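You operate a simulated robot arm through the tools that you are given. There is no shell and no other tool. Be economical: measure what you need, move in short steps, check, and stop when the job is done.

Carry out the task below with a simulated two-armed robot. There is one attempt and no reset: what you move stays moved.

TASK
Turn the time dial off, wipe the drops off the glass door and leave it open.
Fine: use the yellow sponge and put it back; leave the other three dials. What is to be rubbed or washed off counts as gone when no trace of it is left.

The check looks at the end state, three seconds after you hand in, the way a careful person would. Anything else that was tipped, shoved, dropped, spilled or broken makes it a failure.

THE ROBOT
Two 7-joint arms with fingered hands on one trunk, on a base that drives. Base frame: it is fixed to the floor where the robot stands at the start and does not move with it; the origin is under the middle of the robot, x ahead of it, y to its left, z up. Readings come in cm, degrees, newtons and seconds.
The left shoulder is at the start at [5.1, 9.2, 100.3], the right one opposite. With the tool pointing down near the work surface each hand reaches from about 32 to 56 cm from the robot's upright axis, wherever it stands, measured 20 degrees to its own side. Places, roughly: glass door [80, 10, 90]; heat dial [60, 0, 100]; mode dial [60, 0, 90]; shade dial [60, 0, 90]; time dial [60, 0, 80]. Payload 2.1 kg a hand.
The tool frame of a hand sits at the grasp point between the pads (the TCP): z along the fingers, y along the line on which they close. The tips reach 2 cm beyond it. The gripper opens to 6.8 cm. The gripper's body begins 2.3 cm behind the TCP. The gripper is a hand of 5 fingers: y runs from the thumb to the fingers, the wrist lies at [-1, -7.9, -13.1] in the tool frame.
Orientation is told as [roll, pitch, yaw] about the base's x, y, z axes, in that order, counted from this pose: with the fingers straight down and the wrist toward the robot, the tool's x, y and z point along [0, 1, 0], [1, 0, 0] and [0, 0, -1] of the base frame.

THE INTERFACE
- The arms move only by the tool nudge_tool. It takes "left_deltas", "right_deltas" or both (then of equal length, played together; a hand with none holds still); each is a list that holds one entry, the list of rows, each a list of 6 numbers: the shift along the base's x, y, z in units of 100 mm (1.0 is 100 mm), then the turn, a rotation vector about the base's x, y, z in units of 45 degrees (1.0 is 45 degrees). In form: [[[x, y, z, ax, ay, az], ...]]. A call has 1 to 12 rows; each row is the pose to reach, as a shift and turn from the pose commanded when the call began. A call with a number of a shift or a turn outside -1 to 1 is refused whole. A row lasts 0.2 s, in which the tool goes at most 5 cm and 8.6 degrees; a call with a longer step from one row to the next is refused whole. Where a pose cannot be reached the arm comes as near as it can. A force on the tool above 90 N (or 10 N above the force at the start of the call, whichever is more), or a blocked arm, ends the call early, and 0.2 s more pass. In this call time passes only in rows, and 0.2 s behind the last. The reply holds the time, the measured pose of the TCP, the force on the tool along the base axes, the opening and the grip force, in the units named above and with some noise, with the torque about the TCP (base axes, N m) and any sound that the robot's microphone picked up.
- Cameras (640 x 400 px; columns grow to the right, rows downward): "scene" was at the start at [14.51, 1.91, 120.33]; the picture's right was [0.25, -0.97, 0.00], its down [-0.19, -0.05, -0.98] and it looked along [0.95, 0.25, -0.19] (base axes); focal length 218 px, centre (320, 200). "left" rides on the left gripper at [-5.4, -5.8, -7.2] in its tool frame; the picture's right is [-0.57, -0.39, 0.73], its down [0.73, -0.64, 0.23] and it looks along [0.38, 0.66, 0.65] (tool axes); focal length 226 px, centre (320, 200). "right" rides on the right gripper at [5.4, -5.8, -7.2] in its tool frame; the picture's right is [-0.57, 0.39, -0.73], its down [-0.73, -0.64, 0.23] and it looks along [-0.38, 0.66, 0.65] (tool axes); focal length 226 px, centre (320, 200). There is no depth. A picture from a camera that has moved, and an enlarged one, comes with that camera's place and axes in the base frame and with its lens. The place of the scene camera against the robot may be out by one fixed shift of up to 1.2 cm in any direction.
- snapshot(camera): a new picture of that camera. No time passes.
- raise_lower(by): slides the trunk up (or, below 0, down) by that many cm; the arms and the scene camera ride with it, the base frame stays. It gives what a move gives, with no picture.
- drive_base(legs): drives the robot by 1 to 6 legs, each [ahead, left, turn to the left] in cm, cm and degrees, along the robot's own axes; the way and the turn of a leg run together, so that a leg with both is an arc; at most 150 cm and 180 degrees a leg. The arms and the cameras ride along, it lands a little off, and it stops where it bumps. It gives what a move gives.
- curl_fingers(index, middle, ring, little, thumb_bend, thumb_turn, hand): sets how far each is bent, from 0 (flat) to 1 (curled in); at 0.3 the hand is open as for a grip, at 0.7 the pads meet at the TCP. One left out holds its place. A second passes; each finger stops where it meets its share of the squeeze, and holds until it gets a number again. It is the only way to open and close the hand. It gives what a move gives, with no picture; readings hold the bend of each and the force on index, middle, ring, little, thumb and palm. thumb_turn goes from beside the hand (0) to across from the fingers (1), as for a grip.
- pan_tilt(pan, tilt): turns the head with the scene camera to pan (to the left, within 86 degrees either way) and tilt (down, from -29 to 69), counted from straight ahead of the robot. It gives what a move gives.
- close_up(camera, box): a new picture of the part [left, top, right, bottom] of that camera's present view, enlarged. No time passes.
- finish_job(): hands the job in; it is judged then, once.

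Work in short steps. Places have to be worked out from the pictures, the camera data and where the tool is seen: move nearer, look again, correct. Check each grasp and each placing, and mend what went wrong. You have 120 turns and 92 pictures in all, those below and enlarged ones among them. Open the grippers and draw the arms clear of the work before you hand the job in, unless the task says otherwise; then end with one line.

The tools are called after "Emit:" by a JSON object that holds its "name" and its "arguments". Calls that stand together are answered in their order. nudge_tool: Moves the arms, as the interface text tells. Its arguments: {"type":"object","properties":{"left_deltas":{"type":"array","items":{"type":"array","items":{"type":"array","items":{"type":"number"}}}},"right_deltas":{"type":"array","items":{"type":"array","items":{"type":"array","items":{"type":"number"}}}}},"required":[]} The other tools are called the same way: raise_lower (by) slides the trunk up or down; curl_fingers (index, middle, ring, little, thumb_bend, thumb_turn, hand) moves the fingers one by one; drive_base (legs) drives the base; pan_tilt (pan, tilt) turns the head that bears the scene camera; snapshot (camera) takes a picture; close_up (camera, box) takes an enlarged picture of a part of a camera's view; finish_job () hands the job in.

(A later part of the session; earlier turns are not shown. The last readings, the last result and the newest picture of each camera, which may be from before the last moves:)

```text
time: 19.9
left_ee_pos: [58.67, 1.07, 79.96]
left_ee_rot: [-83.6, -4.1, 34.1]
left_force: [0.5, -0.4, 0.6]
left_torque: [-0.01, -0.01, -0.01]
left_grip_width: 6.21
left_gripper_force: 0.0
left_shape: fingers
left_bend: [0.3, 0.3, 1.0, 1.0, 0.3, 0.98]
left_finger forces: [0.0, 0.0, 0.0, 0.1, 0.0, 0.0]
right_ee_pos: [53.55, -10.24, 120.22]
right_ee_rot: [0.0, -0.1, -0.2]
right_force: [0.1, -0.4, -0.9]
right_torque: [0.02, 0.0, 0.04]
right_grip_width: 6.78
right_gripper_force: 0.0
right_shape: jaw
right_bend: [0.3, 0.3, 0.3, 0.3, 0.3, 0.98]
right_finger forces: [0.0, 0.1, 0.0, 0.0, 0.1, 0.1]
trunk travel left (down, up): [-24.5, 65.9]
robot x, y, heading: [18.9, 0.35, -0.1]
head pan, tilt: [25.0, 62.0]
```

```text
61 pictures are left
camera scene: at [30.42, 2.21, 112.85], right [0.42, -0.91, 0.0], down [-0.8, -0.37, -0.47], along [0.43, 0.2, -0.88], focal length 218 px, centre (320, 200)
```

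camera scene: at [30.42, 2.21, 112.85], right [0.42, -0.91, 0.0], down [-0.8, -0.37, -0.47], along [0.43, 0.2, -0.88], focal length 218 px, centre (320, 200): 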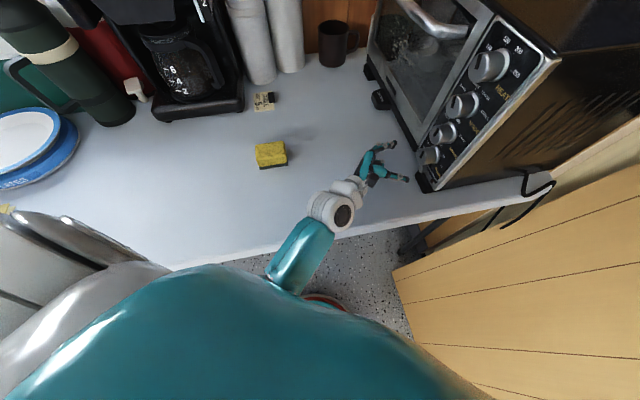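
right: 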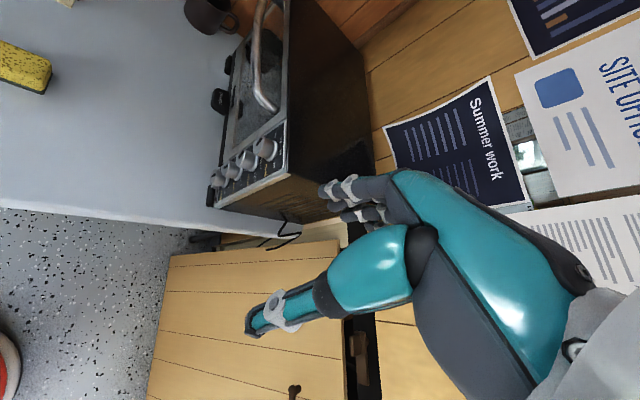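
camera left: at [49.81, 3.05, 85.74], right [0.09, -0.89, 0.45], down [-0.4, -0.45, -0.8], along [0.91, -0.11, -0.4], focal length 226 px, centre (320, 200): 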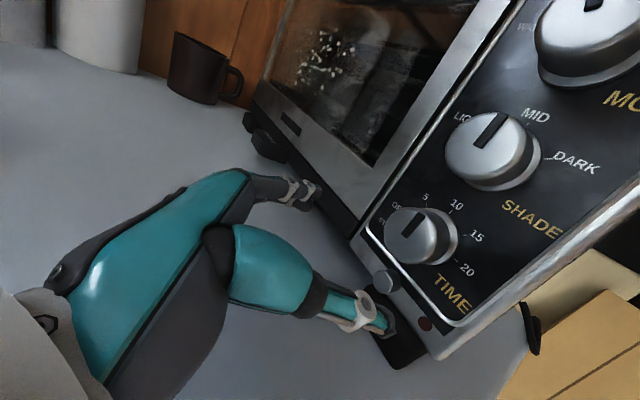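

The elbow is tucked low against the table edge. I'll raise the trunk 13 cm (the hand lifts clear), restore the orientation, and come down from above.

Emit:
{"name": "nudge_tool", "arguments": {"left_deltas": [[[-0.15, 0.25, 0.1, 0, 0, 0]]]}}

Emit:
{"name": "raise_lower", "arguments": {"by": 13}}

```text
time: 20.3
left_ee_pos: [57.07, 3.47, 80.88]
left_ee_rot: [-83.9, -3.8, 33.9]
left_force: [-0.4, 0.1, 0.3]
left_torque: [-0.02, 0.03, -0.01]
left_grip_width: 6.2
left_gripper_force: 0.0
left_shape: fingers
left_bend: [0.3, 0.3, 1.0, 1.0, 0.3, 0.98]
left_finger forces: [0.0, 0.0, 0.0, 0.0, 0.0, 0.0]
right_ee_pos: [53.6, -10.17, 120.11]
right_ee_rot: [0.1, 0.0, -0.3]
right_force: [0.5, -0.1, 0.9]
right_torque: [0.01, -0.01, -0.03]
right_grip_width: 6.77
right_gripper_force: 0.0
right_shape: jaw
right_bend: [0.3, 0.3, 0.3, 0.3, 0.3, 0.98]
right_finger forces: [0.0, 0.0, 0.0, 0.0, 0.0, 0.0]
trunk travel left (down, up): [-24.5, 65.9]
robot x, y, heading: [18.92, -0.4, -0.3]
head pan, tilt: [25.0, 62.0]
```

```text
time: 21.9
left_ee_pos: [57.16, 3.38, 93.97]
left_ee_rot: [-83.7, -3.9, 34.0]
left_force: [-0.4, 0.1, 0.1]
left_torque: [-0.01, -0.04, 0.02]
left_grip_width: 6.22
left_gripper_force: 0.0
left_shape: fingers
left_bend: [0.3, 0.3, 1.0, 1.0, 0.3, 0.98]
left_finger forces: [0.0, 0.0, 0.0, 0.0, 0.0, 0.0]
right_ee_pos: [53.48, -10.27, 133.1]
right_ee_rot: [0.0, 0.0, -0.2]
right_force: [-0.6, -0.2, 0.3]
right_torque: [0.0, -0.03, -0.02]
right_grip_width: 6.78
right_gripper_force: 0.1
right_shape: jaw
right_bend: [0.3, 0.3, 0.3, 0.3, 0.3, 0.98]
right_finger forces: [0.0, 0.0, 0.0, 0.1, 0.0, 0.0]
trunk travel left (down, up): [-37.5, 52.9]
robot x, y, heading: [19.13, 0.4, -0.3]
head pan, tilt: [25.0, 62.0]
```

Emit:
{"name": "nudge_tool", "arguments": {"left_deltas": [[[0, 0, -0.1, -0.165, -0.006, 0.022], [0, 0, -0.5, -0.165, -0.006, 0.022], [0, -0.1, -0.9, -0.165, -0.006, 0.022]]]}}

Emit:
{"name": "snapshot", "arguments": {"camera": "scene"}}

```text
time: 22.7
left_ee_pos: [57.06, 2.39, 84.8]
left_ee_rot: [-90.2, 0.1, 35.2]
left_force: [0.4, -0.5, 0.9]
left_torque: [0.02, -0.04, -0.01]
left_grip_width: 6.2
left_gripper_force: 0.0
left_shape: fingers
left_bend: [0.3, 0.3, 1.0, 1.0, 0.3, 0.98]
left_finger forces: [0.1, 0.1, 0.0, 0.0, 0.0, 0.0]
right_ee_pos: [53.7, -10.22, 133.21]
right_ee_rot: [0.0, 0.1, -0.3]
right_force: [-0.6, 0.3, 0.3]
right_torque: [0.01, 0.02, 0.01]
right_grip_width: 6.76
right_gripper_force: 0.0
right_shape: jaw
right_bend: [0.3, 0.3, 0.3, 0.3, 0.3, 0.98]
right_finger forces: [0.0, 0.0, 0.0, 0.0, 0.0, 0.1]
trunk travel left (down, up): [-37.5, 52.9]
robot x, y, heading: [19.22, 0.06, -0.1]
head pan, tilt: [25.0, 62.0]
```

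```text
60 pictures are left
camera scene: at [28.39, 2.22, 125.96], right [0.42, -0.91, 0.0], down [-0.8, -0.37, -0.47], along [0.43, 0.2, -0.88], focal length 218 px, centre (320, 200)
```

scene: 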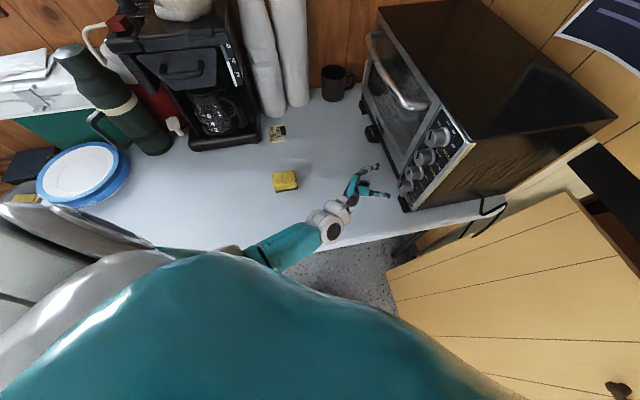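

Orientation restored. Continue down to the standoff on the knob's axis.

Emit:
{"name": "nudge_tool", "arguments": {"left_deltas": [[[0.05, -0.1, -0.2, 0, 0, 0], [0.12, -0.24, -0.32, 0, 0, 0]]]}}

Emit:
{"name": "snapshot", "arguments": {"camera": "left"}}

Emit:
{"name": "close_up", "arguments": {"camera": "scene", "box": [320, 130, 440, 250]}}

```text
time: 23.3
left_ee_pos: [58.17, 0.05, 81.73]
left_ee_rot: [-90.1, -0.1, 35.1]
left_force: [-0.9, 0.3, -0.3]
left_torque: [-0.02, -0.03, 0.01]
left_grip_width: 6.22
left_gripper_force: 0.1
left_shape: fingers
left_bend: [0.3, 0.3, 1.0, 1.0, 0.3, 0.98]
left_finger forces: [0.1, 0.0, 0.1, 0.0, 0.1, 0.0]
right_ee_pos: [53.48, -10.31, 133.12]
right_ee_rot: [0.0, 0.0, -0.2]
right_force: [-0.8, -0.5, 0.3]
right_torque: [-0.01, 0.04, -0.03]
right_grip_width: 6.8
right_gripper_force: 0.1
right_shape: jaw
right_bend: [0.3, 0.3, 0.3, 0.3, 0.3, 0.98]
right_finger forces: [0.0, 0.0, 0.1, 0.0, 0.0, 0.0]
trunk travel left (down, up): [-37.5, 52.9]
robot x, y, heading: [19.1, -0.19, -0.2]
head pan, tilt: [25.0, 62.0]
```

```text
59 pictures are left
camera left: at [49.37, 2.64, 87.21], right [0.1, -0.82, 0.57], down [-0.39, -0.56, -0.73], along [0.91, -0.15, -0.38], focal length 226 px, centre (320, 200)
```

left: 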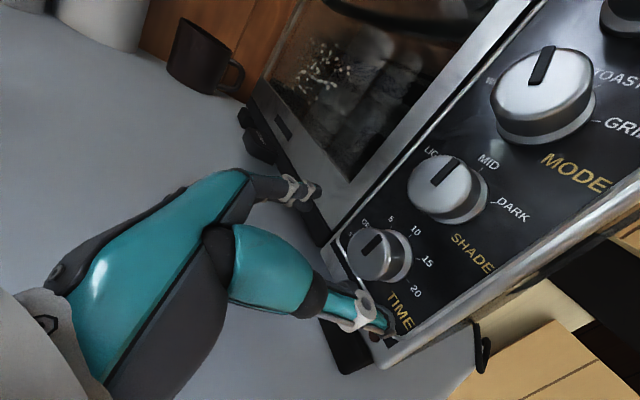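

```text
3.33 times, centred on (380, 190) of scene
camera zoom: at [28.39, 2.22, 125.96], right [0.42, -0.91, 0.0], down [-0.8, -0.37, -0.47], along [0.43, 0.2, -0.88], focal length 728 px, centre (120, 233)
```

zoom: 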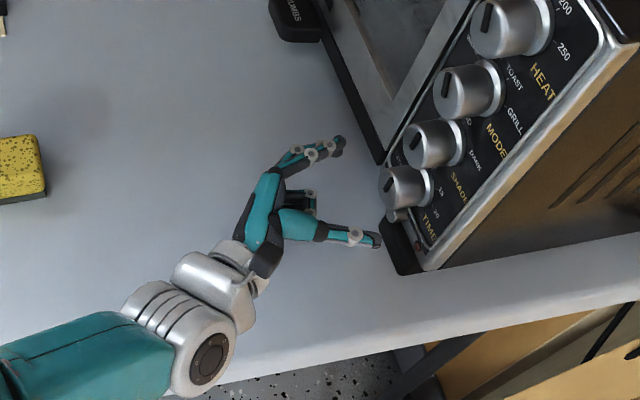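

The hand is aligned with the knob. Advance 4.7 cm so the pads surround it.

Emit:
{"name": "nudge_tool", "arguments": {"left_deltas": [[[0.06, -0.1, -0.02, 0, 0, 0], [0.12, -0.2, -0.02, 0, 0, 0], [0.19, -0.3, -0.02, 0, 0, 0], [0.255, -0.39, -0.02, 0, 0, 0]]]}}

Emit:
{"name": "close_up", "arguments": {"camera": "scene", "box": [340, 130, 440, 230]}}

Emit:
{"name": "snapshot", "arguments": {"camera": "left"}}

```text
time: 24.3
left_ee_pos: [60.51, -3.59, 82.06]
left_ee_rot: [-90.0, 0.1, 35.4]
left_force: [-4.1, 4.9, -1.5]
left_torque: [0.04, 0.08, 0.21]
left_grip_width: 6.21
left_gripper_force: 3.3
left_shape: fingers
left_bend: [0.3, 0.3, 1.0, 1.0, 0.3, 0.98]
left_finger forces: [0.0, 6.1, 0.0, 0.1, 0.0, 0.0]
left hand out of reach, approached as far as the arm can: row 4
right_ee_pos: [53.48, -10.13, 133.28]
right_ee_rot: [0.0, 0.1, -0.1]
right_force: [-0.2, -0.6, -0.1]
right_torque: [-0.01, -0.01, 0.0]
right_grip_width: 6.75
right_gripper_force: 0.0
right_shape: jaw
right_bend: [0.3, 0.3, 0.3, 0.3, 0.3, 0.98]
right_finger forces: [0.0, 0.1, 0.0, 0.1, 0.0, 0.1]
trunk travel left (down, up): [-37.5, 52.9]
robot x, y, heading: [19.01, -0.09, -0.2]
head pan, tilt: [25.0, 62.0]
```

```text
4.00 times, centred on (390, 180) of scene
camera zoom: at [28.33, 2.28, 125.97], right [0.42, -0.91, 0.0], down [-0.8, -0.37, -0.47], along [0.43, 0.2, -0.88], focal length 873 px, centre (40, 280)
```

zoom: 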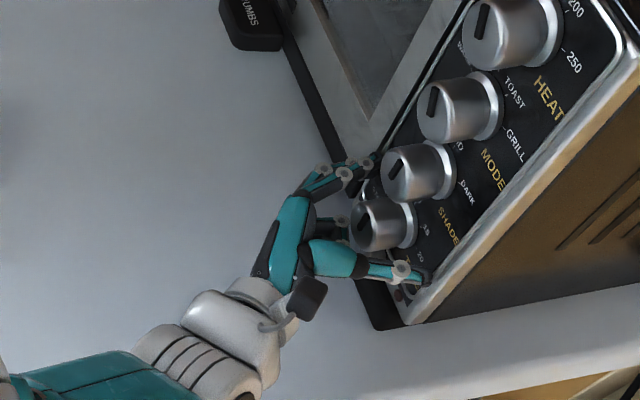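

```text
56 pictures are left
camera left: at [51.68, -1.04, 87.52], right [0.1, -0.82, 0.57], down [-0.39, -0.56, -0.73], along [0.91, -0.15, -0.38], focal length 226 px, centre (320, 200)
```

left: 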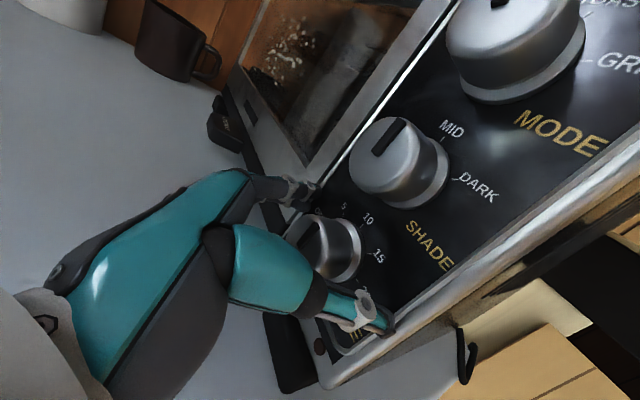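

The knob sits between thumb and fingers; the middle fingertip is just touching the panel. I'll back off 4 mm, lower 5 mm, and close index, middle and thumb.

Emit:
{"name": "nudge_tool", "arguments": {"left_deltas": [[[-0.03, 0.04, -0.05, 0, 0, 0]]]}}

Emit:
{"name": "curl_fingers", "arguments": {"hand": "left", "index": 0.65, "middle": 0.65, "thumb_bend": 0.65}}

Emit:
{"name": "snapshot", "arguments": {"camera": "left"}}

```text
time: 24.7
left_ee_pos: [60.37, -3.33, 81.45]
left_ee_rot: [-90.0, 0.1, 35.3]
left_force: [-1.0, -0.1, 0.8]
left_torque: [-0.02, 0.02, 0.01]
left_grip_width: 6.24
left_gripper_force: 0.0
left_shape: fingers
left_bend: [0.3, 0.3, 1.0, 1.0, 0.3, 0.98]
left_finger forces: [0.1, 0.1, 0.0, 0.0, 0.0, 0.0]
right_ee_pos: [53.55, -10.26, 133.16]
right_ee_rot: [0.0, 0.0, -0.2]
right_force: [0.1, 0.2, 0.1]
right_torque: [0.0, 0.0, 0.01]
right_grip_width: 6.78
right_gripper_force: 0.1
right_shape: jaw
right_bend: [0.3, 0.3, 0.3, 0.3, 0.3, 0.98]
right_finger forces: [0.0, 0.1, 0.0, 0.0, 0.0, 0.0]
trunk travel left (down, up): [-37.5, 52.9]
robot x, y, heading: [18.9, 0.01, -0.2]
head pan, tilt: [25.0, 62.0]
```

```text
time: 25.7
left_ee_pos: [60.25, -3.27, 81.55]
left_ee_rot: [-90.1, 0.1, 35.2]
left_force: [2.2, 1.2, 0.1]
left_torque: [-0.01, 0.03, 0.09]
left_grip_width: 1.99
left_gripper_force: 5.3
left_shape: fingers
left_bend: [0.55, 0.59, 1.0, 1.0, 0.55, 0.97]
left_finger forces: [3.7, 3.2, 0.1, 0.0, 3.7, 0.0]
right_ee_pos: [53.59, -10.24, 132.97]
right_ee_rot: [0.0, 0.0, -0.2]
right_force: [0.3, -0.4, -1.2]
right_torque: [0.01, 0.0, 0.0]
right_grip_width: 6.77
right_gripper_force: 0.2
right_shape: jaw
right_bend: [0.3, 0.3, 0.3, 0.3, 0.3, 0.98]
right_finger forces: [0.0, 0.1, 0.0, 0.0, 0.1, 0.1]
trunk travel left (down, up): [-37.5, 52.9]
robot x, y, heading: [19.26, -0.1, -0.1]
head pan, tilt: [25.0, 62.0]
```

```text
55 pictures are left
camera left: at [51.42, -0.67, 86.97], right [0.1, -0.82, 0.57], down [-0.39, -0.56, -0.73], along [0.91, -0.15, -0.38], focal length 226 px, centre (320, 200)
```

left: 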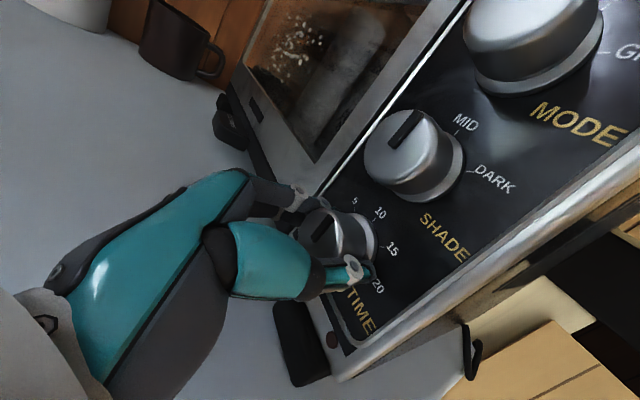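

Gripped with ~4 N per finger. Turn counter-clockwise (about the outward normal) by ~25° first.

Emit:
{"name": "nudge_tool", "arguments": {"left_deltas": [[[0, 0, 0, -0.107, 0.152, 0], [0, 0, 0, -0.213, 0.304, 0], [0, 0, 0, -0.32, 0.456, 0]]]}}

Emit:
{"name": "snapshot", "arguments": {"camera": "left"}}

```text
time: 26.5
left_ee_pos: [60.24, -3.2, 81.63]
left_ee_rot: [-90.0, 25.1, 35.1]
left_force: [1.1, 1.2, 0.2]
left_torque: [0.03, -0.01, 0.03]
left_grip_width: 2.02
left_gripper_force: 5.2
left_shape: fingers
left_bend: [0.56, 0.59, 1.0, 1.0, 0.54, 0.97]
left_finger forces: [3.4, 2.9, 0.0, 0.0, 4.4, 0.0]
right_ee_pos: [53.57, -10.18, 133.16]
right_ee_rot: [0.0, 0.0, -0.2]
right_force: [-0.9, -1.3, 0.5]
right_torque: [-0.03, 0.02, 0.02]
right_grip_width: 6.75
right_gripper_force: 0.0
right_shape: jaw
right_bend: [0.3, 0.3, 0.3, 0.3, 0.3, 0.98]
right_finger forces: [0.0, 0.1, 0.0, 0.0, 0.0, 0.0]
trunk travel left (down, up): [-37.5, 52.9]
robot x, y, heading: [18.96, -0.07, -0.3]
head pan, tilt: [25.0, 62.0]
```

```text
54 pictures are left
camera left: at [53.79, 0.98, 88.94], right [0.33, -0.66, 0.68], down [-0.6, -0.7, -0.39], along [0.73, -0.27, -0.62], focal length 226 px, centre (320, 200)
```

left: 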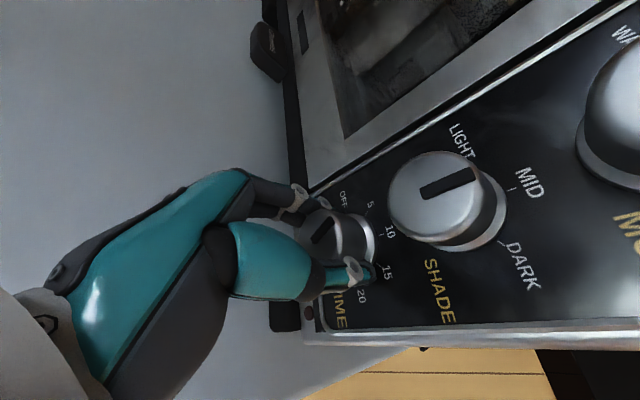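

The knob turns with the hand. Continue another ~43°.

Emit:
{"name": "nudge_tool", "arguments": {"left_deltas": [[[0, 0, 0, -0.107, 0.152, 0], [0, 0, 0, -0.213, 0.304, 0], [0, 0, 0, -0.32, 0.456, 0], [0, 0, 0, -0.427, 0.608, 0], [0, 0, 0, -0.53, 0.755, 0]]]}}

Emit:
{"name": "snapshot", "arguments": {"camera": "left"}}

Emit:
{"name": "close_up", "arguments": {"camera": "scene", "box": [330, 110, 450, 230]}}

```text
time: 27.9
left_ee_pos: [60.8, 1.06, 80.0]
left_ee_rot: [-79.9, 62.9, 45.9]
left_force: [0.4, -0.5, 0.0]
left_torque: [0.02, -0.01, 0.0]
left_grip_width: 0.4
left_gripper_force: 0.0
left_shape: fingers
left_bend: [0.65, 0.65, 1.0, 1.0, 0.65, 0.98]
left_finger forces: [0.0, 0.0, 0.0, 0.0, 0.0, 0.0]
right_ee_pos: [53.61, -10.25, 133.26]
right_ee_rot: [0.0, 0.0, -0.2]
right_force: [0.0, -0.2, 0.2]
right_torque: [0.04, 0.0, 0.02]
right_grip_width: 6.75
right_gripper_force: 0.0
right_shape: jaw
right_bend: [0.3, 0.3, 0.3, 0.3, 0.3, 0.98]
right_finger forces: [0.1, 0.0, 0.0, 0.0, 0.1, 0.0]
trunk travel left (down, up): [-37.5, 52.9]
robot x, y, heading: [19.02, -0.32, -0.2]
head pan, tilt: [25.0, 62.0]
stopped in row 5 (left hand): the arm was blocked; the commanded pose is now the measured one
```

```text
53 pictures are left
camera left: at [58.77, 7.65, 88.26], right [0.73, -0.42, 0.54], down [-0.6, -0.76, 0.22], along [0.32, -0.49, -0.81], focal length 226 px, centre (320, 200)
```

left: 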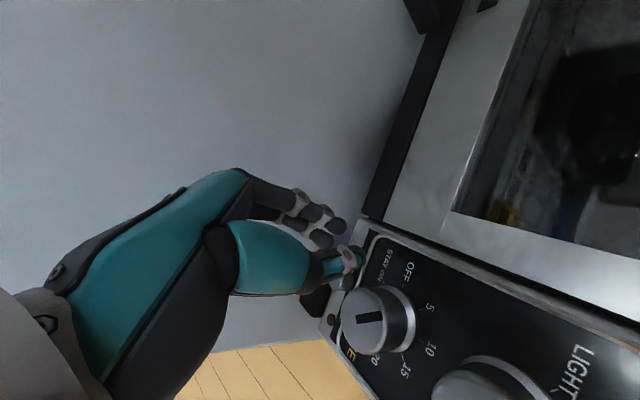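

```text
3.33 times, centred on (390, 170) of scene
camera zoom: at [28.39, 2.23, 125.96], right [0.42, -0.91, 0.0], down [-0.8, -0.37, -0.47], along [0.43, 0.2, -0.88], focal length 728 px, centre (87, 300)
```

zoom: 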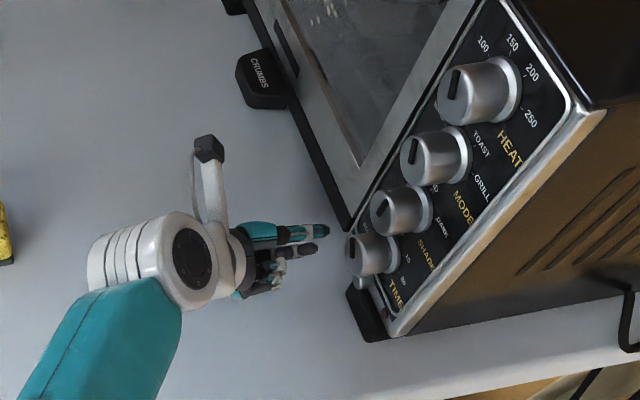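

The arm hit a limit and the hand slipped off the knob. Check where the pointer is now.

Emit:
{"name": "close_up", "arguments": {"camera": "left", "box": [320, 220, 480, 400]}}

```text
2.22 times, centred on (400, 310) of left
camera zoom: at [58.77, 7.65, 88.26], right [0.73, -0.42, 0.54], down [-0.6, -0.76, 0.22], along [0.32, -0.49, -0.81], focal length 502 px, centre (142, -44)
```

zoom: 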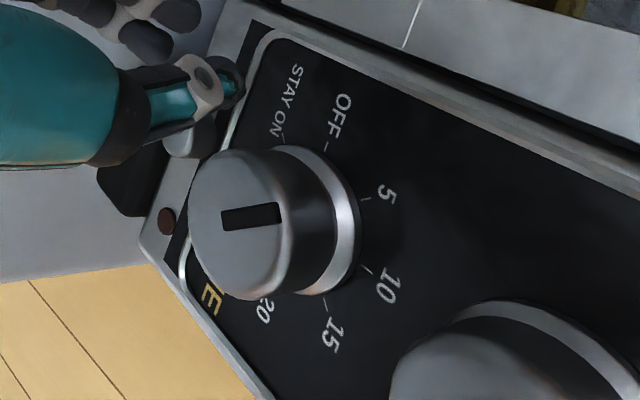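

The dial has turned ~45° to the "5" mark; another ~45° to OFF. I'll open, back off, rotate the hand back and regrip.

Emit:
{"name": "curl_fingers", "arguments": {"hand": "left", "index": 0.3, "middle": 0.3, "thumb_bend": 0.3}}

Emit:
{"name": "nudge_tool", "arguments": {"left_deltas": [[[-0.2, 0.25, 0.15, 0, 0, 0], [-0.25, 0.3, 0.3, 0.137, -0.133, 0], [-0.3, 0.3, 0.4, 0.273, -0.266, 0], [-0.3, 0.3, 0.4, 0.41, -0.4, 0], [-0.3, 0.3, 0.4, 0.547, -0.532, 0], [-0.3, 0.3, 0.4, 0.684, -0.665, 0], [-0.3, 0.3, 0.4, 0.72, -0.7, 0]]]}}

```text
time: 28.9
left_ee_pos: [60.79, 0.86, 79.91]
left_ee_rot: [-79.7, 63.0, 46.1]
left_force: [-0.2, -0.3, 0.3]
left_torque: [0.0, 0.02, 0.01]
left_grip_width: 6.2
left_gripper_force: 0.1
left_shape: fingers
left_bend: [0.3, 0.3, 1.0, 1.0, 0.3, 0.98]
left_finger forces: [0.0, 0.0, 0.0, 0.1, 0.1, 0.0]
right_ee_pos: [53.44, -10.21, 133.05]
right_ee_rot: [0.0, 0.0, -0.2]
right_force: [0.0, 0.2, -0.2]
right_torque: [0.0, -0.02, 0.01]
right_grip_width: 6.77
right_gripper_force: 0.1
right_shape: jaw
right_bend: [0.3, 0.3, 0.3, 0.3, 0.3, 0.98]
right_finger forces: [0.1, 0.0, 0.1, 0.0, 0.1, 0.1]
trunk travel left (down, up): [-37.5, 52.9]
robot x, y, heading: [18.9, 0.02, -0.4]
head pan, tilt: [25.0, 62.0]
```

```text
time: 29.6
left_ee_pos: [63.04, 5.59, 89.47]
left_ee_rot: [-87.0, 42.8, 41.0]
left_force: [0.2, -0.7, -0.9]
left_torque: [0.02, 0.01, 0.01]
left_grip_width: 6.21
left_gripper_force: 0.0
left_shape: fingers
left_bend: [0.3, 0.3, 1.0, 1.0, 0.3, 0.98]
left_finger forces: [0.0, 0.0, 0.1, 0.0, 0.0, 0.0]
right_ee_pos: [53.69, -10.12, 133.06]
right_ee_rot: [0.0, -0.1, -0.2]
right_force: [0.2, 0.5, 0.3]
right_torque: [0.01, -0.01, -0.02]
right_grip_width: 6.74
right_gripper_force: 0.0
right_shape: jaw
right_bend: [0.3, 0.3, 0.3, 0.3, 0.3, 0.98]
right_finger forces: [0.0, 0.0, 0.0, 0.1, 0.1, 0.1]
trunk travel left (down, up): [-37.5, 52.9]
robot x, y, heading: [18.66, 0.35, -0.3]
head pan, tilt: [25.0, 62.0]
stopped in row 3 (left hand): the arm was blocked; the commanded pose is now the measured one
```

The arm swung oddly near its limit. I'll return to the known good pose (57,2.4,85; -90,0,35) gradually.

Emit:
{"name": "nudge_tool", "arguments": {"left_deltas": [[[-0.1, 0, 0, 0.1, -0.12, -0.02], [-0.2, -0.05, 0, 0.2, -0.24, -0.04], [-0.3, -0.1, -0.05, 0.31, -0.36, -0.06], [-0.4, -0.2, -0.1, 0.41, -0.48, -0.08], [-0.5, -0.25, -0.2, 0.52, -0.6, -0.1], [-0.6, -0.3, -0.3, 0.62, -0.71, -0.12]]]}}

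```text
time: 30.5
left_ee_pos: [63.41, 3.87, 95.57]
left_ee_rot: [-93.9, 12.6, 36.4]
left_force: [0.9, 0.1, 0.3]
left_torque: [-0.03, 0.02, 0.08]
left_grip_width: 6.21
left_gripper_force: 0.1
left_shape: fingers
left_bend: [0.3, 0.3, 1.0, 1.0, 0.3, 0.98]
left_finger forces: [0.0, 0.1, 0.0, 0.0, 0.1, 0.0]
right_ee_pos: [53.58, -10.33, 133.29]
right_ee_rot: [0.0, 0.0, -0.3]
right_force: [0.7, -0.4, 0.2]
right_torque: [-0.04, 0.01, 0.03]
right_grip_width: 6.77
right_gripper_force: 0.0
right_shape: jaw
right_bend: [0.3, 0.3, 0.3, 0.3, 0.3, 0.98]
right_finger forces: [0.0, 0.1, 0.0, 0.0, 0.0, 0.0]
trunk travel left (down, up): [-37.5, 52.9]
robot x, y, heading: [19.3, 0.27, -0.3]
head pan, tilt: [25.0, 62.0]
stopped in row 4 (left hand): the arm was blocked; the commanded pose is now the measured one
```

Emit:
{"name": "snapshot", "arguments": {"camera": "scene"}}

```text
50 pictures are left
camera scene: at [28.39, 2.23, 125.96], right [0.42, -0.91, 0.0], down [-0.8, -0.37, -0.47], along [0.43, 0.2, -0.88], focal length 218 px, centre (320, 200)
```

scene: 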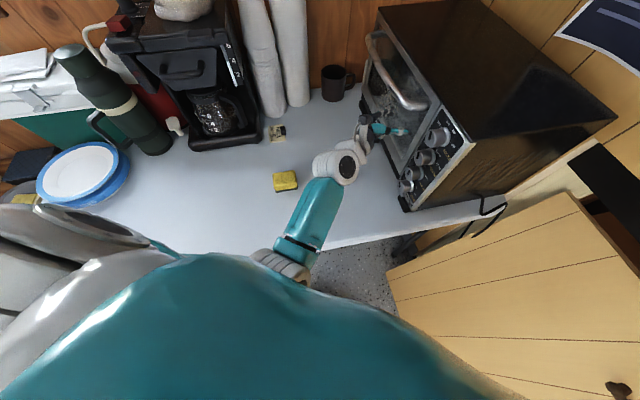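

The elbow is tucked against the chest. I'll draw the hand left and up, away from the oven, to free the elbow.

Emit:
{"name": "nudge_tool", "arguments": {"left_deltas": [[[-0.1, 0.25, 0.1, 0, 0, 0], [-0.2, 0.5, 0.2, 0, 0, 0], [-0.3, 0.75, 0.3, 0, 0, 0], [-0.4, 1, 0.4, 0, 0, 0]]]}}

Emit:
{"name": "nudge_tool", "arguments": {"left_deltas": [[[-0.1, 0.2, 0.1, 0.06, -0.1, 0], [-0.2, 0.4, 0.2, 0.1, -0.2, -0.03], [-0.3, 0.6, 0.3, 0.11, -0.25, -0.03]]]}}

Emit:
{"name": "snapshot", "arguments": {"camera": "scene"}}

```text
time: 31.5
left_ee_pos: [59.37, 13.88, 99.49]
left_ee_rot: [-93.8, 12.7, 36.3]
left_force: [0.3, 1.1, -0.6]
left_torque: [0.0, -0.02, -0.02]
left_grip_width: 6.24
left_gripper_force: 0.0
left_shape: fingers
left_bend: [0.3, 0.3, 1.0, 1.0, 0.3, 0.98]
left_finger forces: [0.1, 0.0, 0.1, 0.1, 0.1, 0.0]
right_ee_pos: [53.59, -10.26, 133.23]
right_ee_rot: [0.0, 0.0, -0.2]
right_force: [0.1, 0.3, 0.5]
right_torque: [0.02, -0.01, 0.0]
right_grip_width: 6.78
right_gripper_force: 0.0
right_shape: jaw
right_bend: [0.3, 0.3, 0.3, 0.3, 0.3, 0.98]
right_finger forces: [0.0, 0.1, 0.0, 0.0, 0.0, 0.0]
trunk travel left (down, up): [-37.5, 52.9]
robot x, y, heading: [19.16, -0.04, -0.1]
head pan, tilt: [25.0, 62.0]
```

```text
time: 32.3
left_ee_pos: [56.31, 19.91, 102.45]
left_ee_rot: [-96.4, 0.7, 34.7]
left_force: [0.0, 0.7, -0.4]
left_torque: [0.01, -0.02, 0.02]
left_grip_width: 6.22
left_gripper_force: 0.1
left_shape: fingers
left_bend: [0.3, 0.3, 1.0, 1.0, 0.3, 0.98]
left_finger forces: [0.1, 0.0, 0.0, 0.1, 0.1, 0.0]
right_ee_pos: [53.47, -10.18, 133.13]
right_ee_rot: [0.0, -0.1, -0.2]
right_force: [0.1, -0.9, 0.3]
right_torque: [0.01, 0.03, -0.01]
right_grip_width: 6.8
right_gripper_force: 0.2
right_shape: jaw
right_bend: [0.3, 0.3, 0.3, 0.3, 0.3, 0.98]
right_finger forces: [0.0, 0.0, 0.1, 0.0, 0.0, 0.0]
trunk travel left (down, up): [-37.5, 52.9]
robot x, y, heading: [18.93, 0.02, -0.5]
head pan, tilt: [25.0, 62.0]
```

```text
49 pictures are left
camera scene: at [28.38, 2.23, 125.96], right [0.42, -0.91, 0.0], down [-0.8, -0.37, -0.47], along [0.43, 0.2, -0.88], focal length 218 px, centre (320, 200)
```

scene: 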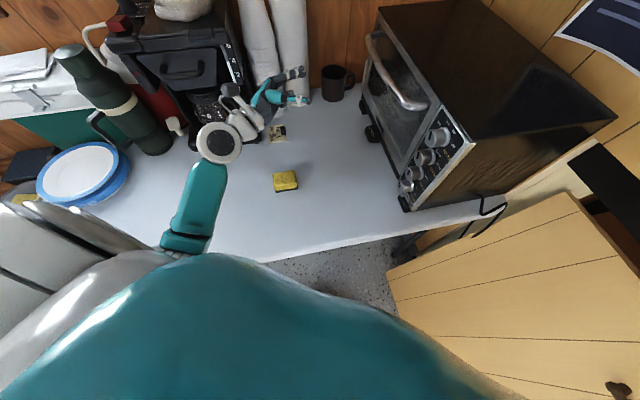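

The arm is free again. The robot is a bit too close for this dial, so I'll drive back 5 cm, then approach again with the hand pre-rotated slightly.

Emit:
{"name": "drive_base", "arguments": {"legs": [[-5, 0, 0]]}}

Emit:
{"name": "nudge_tool", "arguments": {"left_deltas": [[[0.1, -0.25, -0.25, 0.117, 0.081, 0], [0.2, -0.5, -0.5, 0.117, 0.081, 0], [0.3, -0.75, -0.75, 0.117, 0.081, 0], [0.4, -1, -1, 0.117, 0.081, 0]]]}}

```text
time: 33.3
left_ee_pos: [51.35, 19.84, 102.57]
left_ee_rot: [-96.4, 0.6, 34.7]
left_force: [-0.3, 0.2, -0.1]
left_torque: [-0.01, -0.03, -0.02]
left_grip_width: 6.23
left_gripper_force: 0.0
left_shape: fingers
left_bend: [0.3, 0.3, 1.0, 1.0, 0.3, 0.98]
left_finger forces: [0.0, 0.0, 0.0, 0.0, 0.1, 0.0]
right_ee_pos: [48.29, -10.09, 133.14]
right_ee_rot: [0.0, 0.0, -0.1]
right_force: [-0.9, -0.5, -0.1]
right_torque: [-0.03, 0.02, 0.01]
right_grip_width: 6.78
right_gripper_force: 0.0
right_shape: jaw
right_bend: [0.3, 0.3, 0.3, 0.3, 0.3, 0.98]
right_finger forces: [0.1, 0.1, 0.0, 0.0, 0.0, 0.1]
trunk travel left (down, up): [-37.5, 52.9]
robot x, y, heading: [14.16, 0.34, -0.1]
head pan, tilt: [25.0, 62.0]
```

```text
time: 34.3
left_ee_pos: [55.37, 9.63, 92.53]
left_ee_rot: [-90.0, 0.5, 34.6]
left_force: [-0.3, 0.3, -0.3]
left_torque: [-0.04, 0.0, 0.0]
left_grip_width: 6.2
left_gripper_force: 0.0
left_shape: fingers
left_bend: [0.3, 0.3, 1.0, 1.0, 0.3, 0.98]
left_finger forces: [0.1, 0.0, 0.0, 0.1, 0.0, 0.0]
right_ee_pos: [48.5, -10.15, 133.14]
right_ee_rot: [0.0, 0.0, -0.1]
right_force: [0.6, -0.7, -0.6]
right_torque: [-0.03, 0.01, -0.02]
right_grip_width: 6.76
right_gripper_force: 0.1
right_shape: jaw
right_bend: [0.3, 0.3, 0.3, 0.3, 0.3, 0.98]
right_finger forces: [0.0, 0.0, 0.0, 0.0, 0.0, 0.1]
trunk travel left (down, up): [-37.5, 52.9]
robot x, y, heading: [13.89, -0.09, -0.2]
head pan, tilt: [25.0, 62.0]
```

Emit:
{"name": "raise_lower", "arguments": {"by": -5}}

Emit:
{"name": "nudge_tool", "arguments": {"left_deltas": [[[0.07, -0.3, -0.15, 0, 0, 0], [0.14, -0.6, -0.3, 0, 0, 0], [0.28, -0.96, -0.59, 0, 0, 0]]]}}

Emit:
{"name": "snapshot", "arguments": {"camera": "left"}}

```text
time: 35.2
left_ee_pos: [55.36, 9.93, 87.56]
left_ee_rot: [-90.1, 0.7, 34.8]
left_force: [0.4, 0.7, -1.4]
left_torque: [0.02, -0.03, 0.0]
left_grip_width: 6.22
left_gripper_force: 0.0
left_shape: fingers
left_bend: [0.3, 0.3, 1.0, 1.0, 0.3, 0.98]
left_finger forces: [0.0, 0.0, 0.0, 0.0, 0.1, 0.0]
right_ee_pos: [48.37, -10.31, 128.11]
right_ee_rot: [0.0, -0.1, -0.1]
right_force: [-0.1, 0.0, 0.7]
right_torque: [-0.03, 0.0, -0.02]
right_grip_width: 6.76
right_gripper_force: 0.1
right_shape: jaw
right_bend: [0.3, 0.3, 0.3, 0.3, 0.3, 0.98]
right_finger forces: [0.1, 0.0, 0.1, 0.0, 0.0, 0.1]
trunk travel left (down, up): [-32.5, 57.9]
robot x, y, heading: [13.91, 0.02, -0.0]
head pan, tilt: [25.0, 62.0]
```

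```text
time: 36.0
left_ee_pos: [58.04, 0.4, 81.46]
left_ee_rot: [-90.0, 0.4, 34.8]
left_force: [0.3, 0.1, 0.1]
left_torque: [0.02, 0.02, 0.0]
left_grip_width: 6.24
left_gripper_force: 0.0
left_shape: fingers
left_bend: [0.3, 0.3, 1.0, 1.0, 0.3, 0.98]
left_finger forces: [0.0, 0.1, 0.1, 0.0, 0.0, 0.0]
right_ee_pos: [48.51, -10.16, 128.22]
right_ee_rot: [0.0, -0.1, -0.2]
right_force: [0.0, -0.1, -0.1]
right_torque: [-0.02, 0.06, 0.01]
right_grip_width: 6.78
right_gripper_force: 0.2
right_shape: jaw
right_bend: [0.3, 0.3, 0.3, 0.3, 0.3, 0.98]
right_finger forces: [0.0, 0.1, 0.0, 0.0, 0.0, 0.0]
trunk travel left (down, up): [-32.5, 57.9]
robot x, y, heading: [14.23, -0.31, 0.1]
head pan, tilt: [25.0, 62.0]
```

```text
48 pictures are left
camera left: at [49.2, 3.0, 86.98], right [0.1, -0.82, 0.57], down [-0.4, -0.56, -0.73], along [0.91, -0.15, -0.38], focal length 226 px, centre (320, 200)
```

left: 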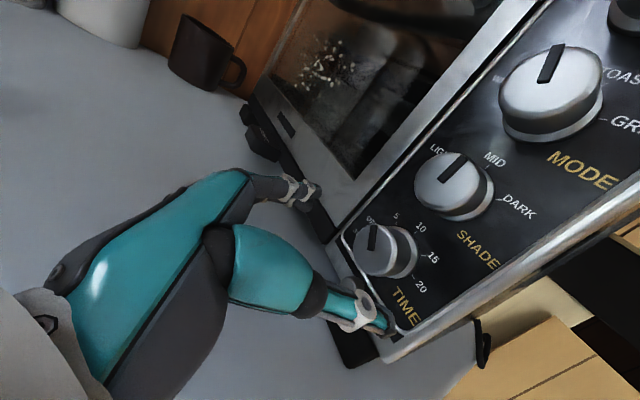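

Same approach as before; the dial reads "5". Advance to the earlier grip position and close.

Emit:
{"name": "nudge_tool", "arguments": {"left_deltas": [[[0.08, -0.12, 0, 0, 0, 0], [0.16, -0.25, 0, 0, 0, 0], [0.23, -0.37, 0, 0, 0, 0]]]}}

Emit:
{"name": "curl_fingers", "arguments": {"hand": "left", "index": 0.65, "middle": 0.65, "thumb_bend": 0.65}}

Emit:
{"name": "nudge_tool", "arguments": {"left_deltas": [[[0, 0, 0, -0.107, 0.152, 0], [0, 0, 0, -0.213, 0.304, 0], [0, 0, 0, -0.32, 0.456, 0], [0, 0, 0, -0.39, 0.556, 0]]]}}

Emit:
{"name": "snapshot", "arguments": {"camera": "left"}}

```text
time: 36.8
left_ee_pos: [60.37, -3.47, 81.56]
left_ee_rot: [-90.0, 0.6, 34.8]
left_force: [0.5, 0.0, 0.1]
left_torque: [0.0, -0.01, 0.04]
left_grip_width: 6.21
left_gripper_force: 0.0
left_shape: fingers
left_bend: [0.3, 0.3, 1.0, 1.0, 0.3, 0.98]
left_finger forces: [0.0, 0.0, 0.0, 0.0, 0.1, 0.0]
right_ee_pos: [48.38, -10.27, 128.23]
right_ee_rot: [0.0, 0.0, -0.1]
right_force: [-0.4, -0.4, -0.3]
right_torque: [0.0, -0.01, 0.0]
right_grip_width: 6.75
right_gripper_force: 0.0
right_shape: jaw
right_bend: [0.3, 0.3, 0.3, 0.3, 0.3, 0.98]
right_finger forces: [0.0, 0.1, 0.0, 0.0, 0.0, 0.0]
trunk travel left (down, up): [-32.5, 57.9]
robot x, y, heading: [13.83, 0.15, -0.1]
head pan, tilt: [25.0, 62.0]
```

```text
time: 37.8
left_ee_pos: [60.26, -3.43, 81.45]
left_ee_rot: [-90.0, 0.6, 34.8]
left_force: [2.7, 5.2, -0.2]
left_torque: [0.0, 0.03, 0.16]
left_grip_width: 2.01
left_gripper_force: 6.7
left_shape: fingers
left_bend: [0.54, 0.58, 1.0, 1.0, 0.56, 0.97]
left_finger forces: [4.5, 5.8, 0.0, 0.0, 3.3, 0.0]
right_ee_pos: [48.55, -10.27, 128.1]
right_ee_rot: [0.0, 0.0, 0.0]
right_force: [0.1, -0.2, 0.2]
right_torque: [0.0, 0.0, -0.05]
right_grip_width: 6.76
right_gripper_force: 0.2
right_shape: jaw
right_bend: [0.3, 0.3, 0.3, 0.3, 0.3, 0.98]
right_finger forces: [0.1, 0.1, 0.1, 0.0, 0.1, 0.0]
trunk travel left (down, up): [-32.5, 57.9]
robot x, y, heading: [14.16, 0.09, -0.4]
head pan, tilt: [25.0, 62.0]
```

```text
time: 38.8
left_ee_pos: [60.49, -2.66, 81.34]
left_ee_rot: [-88.9, 30.3, 35.6]
left_force: [-2.0, -11.0, 2.6]
left_torque: [0.06, -0.01, 0.07]
left_grip_width: 2.15
left_gripper_force: 6.0
left_shape: fingers
left_bend: [0.62, 0.64, 1.0, 1.0, 0.47, 0.97]
left_finger forces: [0.8, 0.5, 0.0, 0.0, 10.4, 0.0]
right_ee_pos: [48.28, -10.42, 128.24]
right_ee_rot: [0.0, 0.0, -0.1]
right_force: [0.2, 0.3, -0.1]
right_torque: [-0.01, -0.01, 0.05]
right_grip_width: 6.78
right_gripper_force: 0.1
right_shape: jaw
right_bend: [0.3, 0.3, 0.3, 0.3, 0.3, 0.98]
right_finger forces: [0.0, 0.0, 0.0, 0.1, 0.0, 0.1]
trunk travel left (down, up): [-32.5, 57.9]
robot x, y, heading: [14.03, -0.07, -0.4]
head pan, tilt: [25.0, 62.0]
```

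```text
47 pictures are left
camera left: at [54.65, 1.88, 89.03], right [0.38, -0.63, 0.67], down [-0.63, -0.71, -0.31], along [0.68, -0.3, -0.67], focal length 226 px, centre (320, 200)
```

left: 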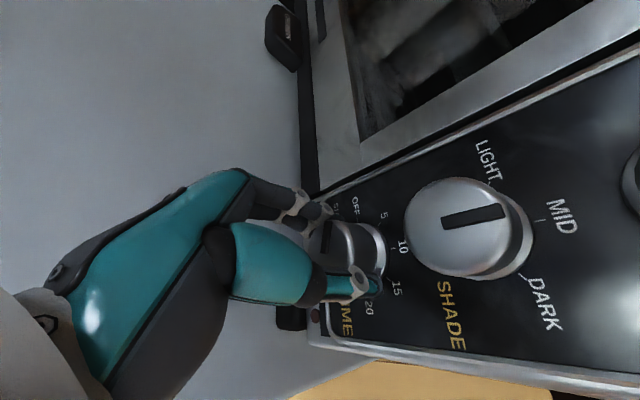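

Emit:
{"name": "close_up", "arguments": {"camera": "left", "box": [290, 180, 410, 330]}}

```text
2.67 times, centred on (350, 255) of left
camera zoom: at [54.65, 1.88, 89.03], right [0.38, -0.63, 0.67], down [-0.63, -0.71, -0.31], along [0.68, -0.3, -0.67], focal length 603 px, centre (240, 53)
```

zoom: 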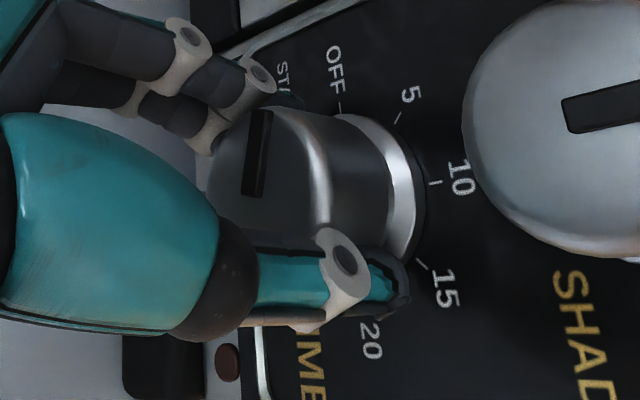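

The pointer is ~15° short of OFF. I'll release, rotate the hand back 28°, regrip and turn the rest within the comfortable range.

Emit:
{"name": "curl_fingers", "arguments": {"hand": "left", "index": 0.35, "middle": 0.35, "thumb_bend": 0.35}}

Emit:
{"name": "nudge_tool", "arguments": {"left_deltas": [[[-0.06, 0.08, 0.02, 0.107, -0.152, 0], [-0.06, 0.05, 0.02, 0.213, -0.304, 0], [-0.04, 0.0, 0.02, 0.32, -0.456, 0], [-0.02, -0.06, 0.02, 0.37, -0.53, 0]]]}}

```text
time: 39.8
left_ee_pos: [60.59, -2.61, 81.47]
left_ee_rot: [-89.4, 30.3, 35.6]
left_force: [-0.5, -0.1, 0.2]
left_torque: [-0.04, 0.01, 0.0]
left_grip_width: 5.4
left_gripper_force: 0.2
left_shape: fingers
left_bend: [0.35, 0.35, 1.0, 1.0, 0.35, 0.98]
left_finger forces: [0.0, 0.0, 0.0, 0.0, 0.0, 0.1]
right_ee_pos: [48.51, -10.21, 128.22]
right_ee_rot: [0.1, 0.0, -0.2]
right_force: [-0.3, 0.2, -0.5]
right_torque: [0.03, -0.02, 0.0]
right_grip_width: 6.78
right_gripper_force: 0.1
right_shape: jaw
right_bend: [0.3, 0.3, 0.3, 0.3, 0.3, 0.98]
right_finger forces: [0.0, 0.0, 0.1, 0.1, 0.0, 0.1]
trunk travel left (down, up): [-32.5, 57.9]
robot x, y, heading: [13.99, -0.12, -0.1]
head pan, tilt: [25.0, 62.0]
```

```text
time: 40.8
left_ee_pos: [60.18, -3.87, 81.8]
left_ee_rot: [-90.0, 2.1, 34.8]
left_force: [-7.9, 9.3, -2.1]
left_torque: [0.07, 0.14, 0.41]
left_grip_width: 5.4
left_gripper_force: 6.2
left_shape: fingers
left_bend: [0.35, 0.32, 1.0, 1.0, 0.35, 0.98]
left_finger forces: [0.4, 11.8, 0.1, 0.0, 0.0, 0.0]
right_ee_pos: [48.41, -10.02, 128.24]
right_ee_rot: [0.1, -0.1, -0.1]
right_force: [-0.3, -0.2, 0.2]
right_torque: [-0.01, -0.02, 0.03]
right_grip_width: 6.76
right_gripper_force: 0.1
right_shape: jaw
right_bend: [0.3, 0.3, 0.3, 0.3, 0.3, 0.98]
right_finger forces: [0.0, 0.1, 0.0, 0.0, 0.0, 0.1]
trunk travel left (down, up): [-32.5, 57.9]
robot x, y, heading: [14.09, -0.1, -0.0]
head pan, tilt: [25.0, 62.0]
```

Emit:
{"name": "nudge_tool", "arguments": {"left_deltas": [[[0.01, 0.055, -0.03, 0, 0, 0]]]}}

Emit:
{"name": "curl_fingers", "arguments": {"hand": "left", "index": 0.65, "middle": 0.65, "thumb_bend": 0.65}}

Emit:
{"name": "nudge_tool", "arguments": {"left_deltas": [[[0, 0, 0, -0.1, 0.142, 0], [0, 0, 0, -0.19, 0.27, 0]]]}}

Emit:
{"name": "close_up", "arguments": {"camera": "left", "box": [290, 180, 410, 330]}}

```text
time: 41.2
left_ee_pos: [60.29, -3.46, 81.54]
left_ee_rot: [-90.0, 2.1, 34.7]
left_force: [-0.3, 0.0, 0.2]
left_torque: [0.01, 0.0, -0.02]
left_grip_width: 5.4
left_gripper_force: 0.0
left_shape: fingers
left_bend: [0.35, 0.35, 1.0, 1.0, 0.35, 0.98]
left_finger forces: [0.0, 0.1, 0.1, 0.1, 0.1, 0.1]
right_ee_pos: [48.43, -10.45, 128.09]
right_ee_rot: [0.0, 0.0, -0.1]
right_force: [-0.2, 0.1, -0.8]
right_torque: [-0.03, -0.01, -0.02]
right_grip_width: 6.78
right_gripper_force: 0.1
right_shape: jaw
right_bend: [0.3, 0.3, 0.3, 0.3, 0.3, 0.98]
right_finger forces: [0.0, 0.1, 0.1, 0.1, 0.0, 0.1]
trunk travel left (down, up): [-32.5, 57.9]
robot x, y, heading: [13.77, -0.03, -0.3]
head pan, tilt: [25.0, 62.0]
```

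```text
time: 42.2
left_ee_pos: [60.33, -3.47, 81.47]
left_ee_rot: [-90.2, 2.1, 34.8]
left_force: [2.6, 7.2, 0.1]
left_torque: [0.05, 0.02, 0.19]
left_grip_width: 2.01
left_gripper_force: 7.9
left_shape: fingers
left_bend: [0.54, 0.57, 1.0, 1.0, 0.56, 0.97]
left_finger forces: [4.5, 8.0, 0.1, 0.0, 3.2, 0.0]
right_ee_pos: [48.65, -10.12, 128.16]
right_ee_rot: [0.0, 0.1, -0.1]
right_force: [-0.5, 0.4, -0.9]
right_torque: [-0.03, -0.01, 0.01]
right_grip_width: 6.76
right_gripper_force: 0.1
right_shape: jaw
right_bend: [0.3, 0.3, 0.3, 0.3, 0.3, 0.98]
right_finger forces: [0.0, 0.1, 0.0, 0.0, 0.0, 0.0]
trunk travel left (down, up): [-32.5, 57.9]
robot x, y, heading: [13.85, 0.02, -0.1]
head pan, tilt: [25.0, 62.0]
```

```text
time: 42.8
left_ee_pos: [60.34, -3.46, 81.41]
left_ee_rot: [-90.2, 17.0, 34.7]
left_force: [1.3, 5.1, 0.1]
left_torque: [0.01, -0.01, 0.13]
left_grip_width: 2.02
left_gripper_force: 7.0
left_shape: fingers
left_bend: [0.54, 0.58, 1.0, 1.0, 0.56, 0.97]
left_finger forces: [4.2, 6.2, 0.0, 0.0, 3.6, 0.0]
right_ee_pos: [48.54, -10.21, 128.24]
right_ee_rot: [0.0, 0.1, -0.2]
right_force: [-0.6, 1.1, -0.4]
right_torque: [-0.01, 0.01, -0.01]
right_grip_width: 6.78
right_gripper_force: 0.0
right_shape: jaw
right_bend: [0.3, 0.3, 0.3, 0.3, 0.3, 0.98]
right_finger forces: [0.0, 0.0, 0.0, 0.1, 0.0, 0.0]
trunk travel left (down, up): [-32.5, 57.9]
robot x, y, heading: [14.0, -0.15, -0.2]
head pan, tilt: [25.0, 62.0]
```

```text
2.67 times, centred on (350, 255) of left
camera zoom: at [52.95, 0.29, 88.41], right [0.25, -0.71, 0.66], down [-0.55, -0.66, -0.51], along [0.8, -0.23, -0.55], focal length 603 px, centre (240, 53)
```

zoom: 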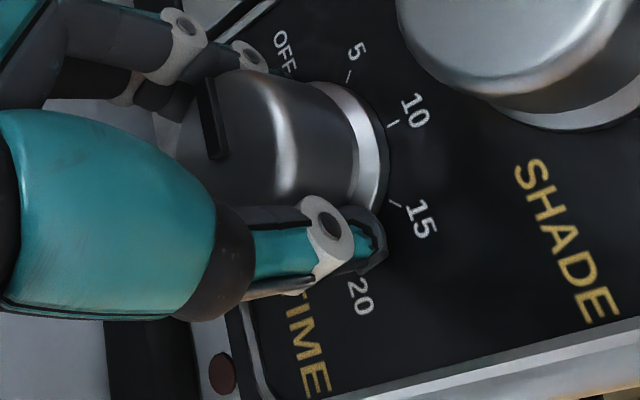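

Looks near OFF. Release and back off to view the dial.

Emit:
{"name": "curl_fingers", "arguments": {"hand": "left", "index": 0.3, "middle": 0.3, "thumb_bend": 0.3}}

Emit:
{"name": "nudge_tool", "arguments": {"left_deltas": [[[-0.15, 0.22, 0, 0.1, -0.142, 0], [-0.3, 0.42, 0, 0.19, -0.27, 0], [-0.5, 0.75, 0.2, 0.19, -0.27, 0], [-0.6, 1, 0.5, 0.19, -0.27, 0]]]}}

Emit:
{"name": "close_up", "arguments": {"camera": "left", "box": [350, 200, 510, 340]}}

```text
time: 43.8
left_ee_pos: [60.25, -3.48, 81.58]
left_ee_rot: [-90.2, 17.0, 34.8]
left_force: [0.1, -0.2, 0.4]
left_torque: [0.0, -0.04, 0.04]
left_grip_width: 6.19
left_gripper_force: 0.1
left_shape: fingers
left_bend: [0.3, 0.3, 1.0, 1.0, 0.3, 0.98]
left_finger forces: [0.0, 0.0, 0.1, 0.1, 0.0, 0.0]
right_ee_pos: [48.4, -10.32, 128.25]
right_ee_rot: [-0.1, 0.1, -0.1]
right_force: [0.3, -0.1, -0.2]
right_torque: [-0.01, -0.02, 0.02]
right_grip_width: 6.76
right_gripper_force: 0.1
right_shape: jaw
right_bend: [0.3, 0.3, 0.3, 0.3, 0.3, 0.98]
right_finger forces: [0.0, 0.0, 0.1, 0.0, 0.0, 0.1]
trunk travel left (down, up): [-32.5, 57.9]
robot x, y, heading: [14.1, 0.08, -0.1]
head pan, tilt: [25.0, 62.0]
```

```text
time: 44.8
left_ee_pos: [54.28, 6.72, 86.56]
left_ee_rot: [-90.1, 2.1, 34.7]
left_force: [-0.1, -0.1, 0.1]
left_torque: [-0.01, 0.03, 0.03]
left_grip_width: 6.21
left_gripper_force: 0.0
left_shape: fingers
left_bend: [0.3, 0.3, 1.0, 1.0, 0.3, 0.98]
left_finger forces: [0.1, 0.0, 0.0, 0.0, 0.0, 0.0]
right_ee_pos: [48.35, -10.29, 128.16]
right_ee_rot: [0.0, 0.1, -0.2]
right_force: [-0.1, 0.0, 0.4]
right_torque: [0.01, -0.02, -0.01]
right_grip_width: 6.75
right_gripper_force: 0.2
right_shape: jaw
right_bend: [0.3, 0.3, 0.3, 0.3, 0.3, 0.98]
right_finger forces: [0.0, 0.1, 0.1, 0.0, 0.1, 0.0]
trunk travel left (down, up): [-32.5, 57.9]
robot x, y, heading: [13.8, 0.11, -0.1]
head pan, tilt: [25.0, 62.0]
```

```text
2.86 times, centred on (430, 270) of left
camera zoom: at [45.53, 9.44, 92.23], right [0.11, -0.81, 0.58], down [-0.42, -0.57, -0.71], along [0.9, -0.16, -0.4], focal length 646 px, centre (6, 0)
```

zoom: 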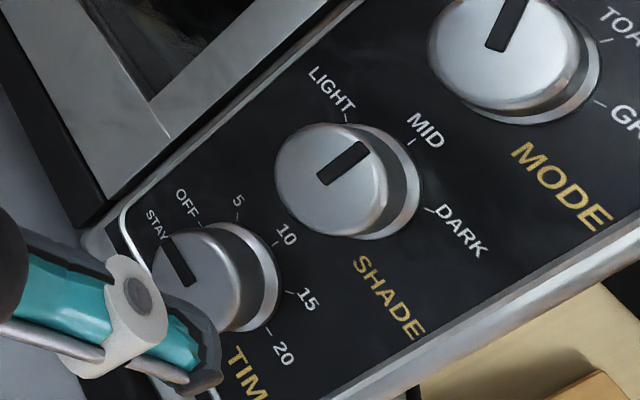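

Emit:
{"name": "close_up", "arguments": {"camera": "left", "box": [380, 240, 450, 320]}}

```text
5.00 times, centred on (415, 280) of left
camera zoom: at [45.53, 9.44, 92.23], right [0.11, -0.81, 0.58], down [-0.42, -0.57, -0.71], along [0.9, -0.16, -0.4], focal length 1130 px, centre (-155, -200)
```

zoom: 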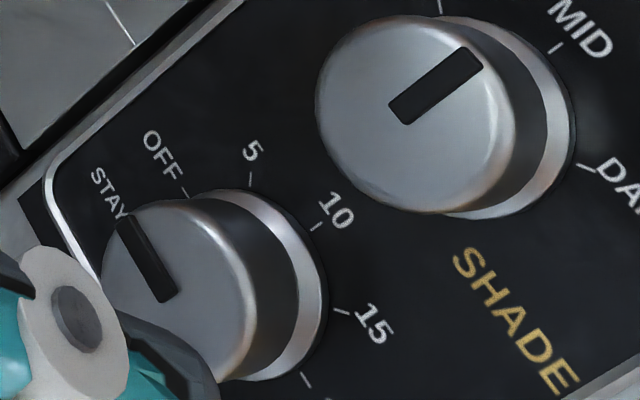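

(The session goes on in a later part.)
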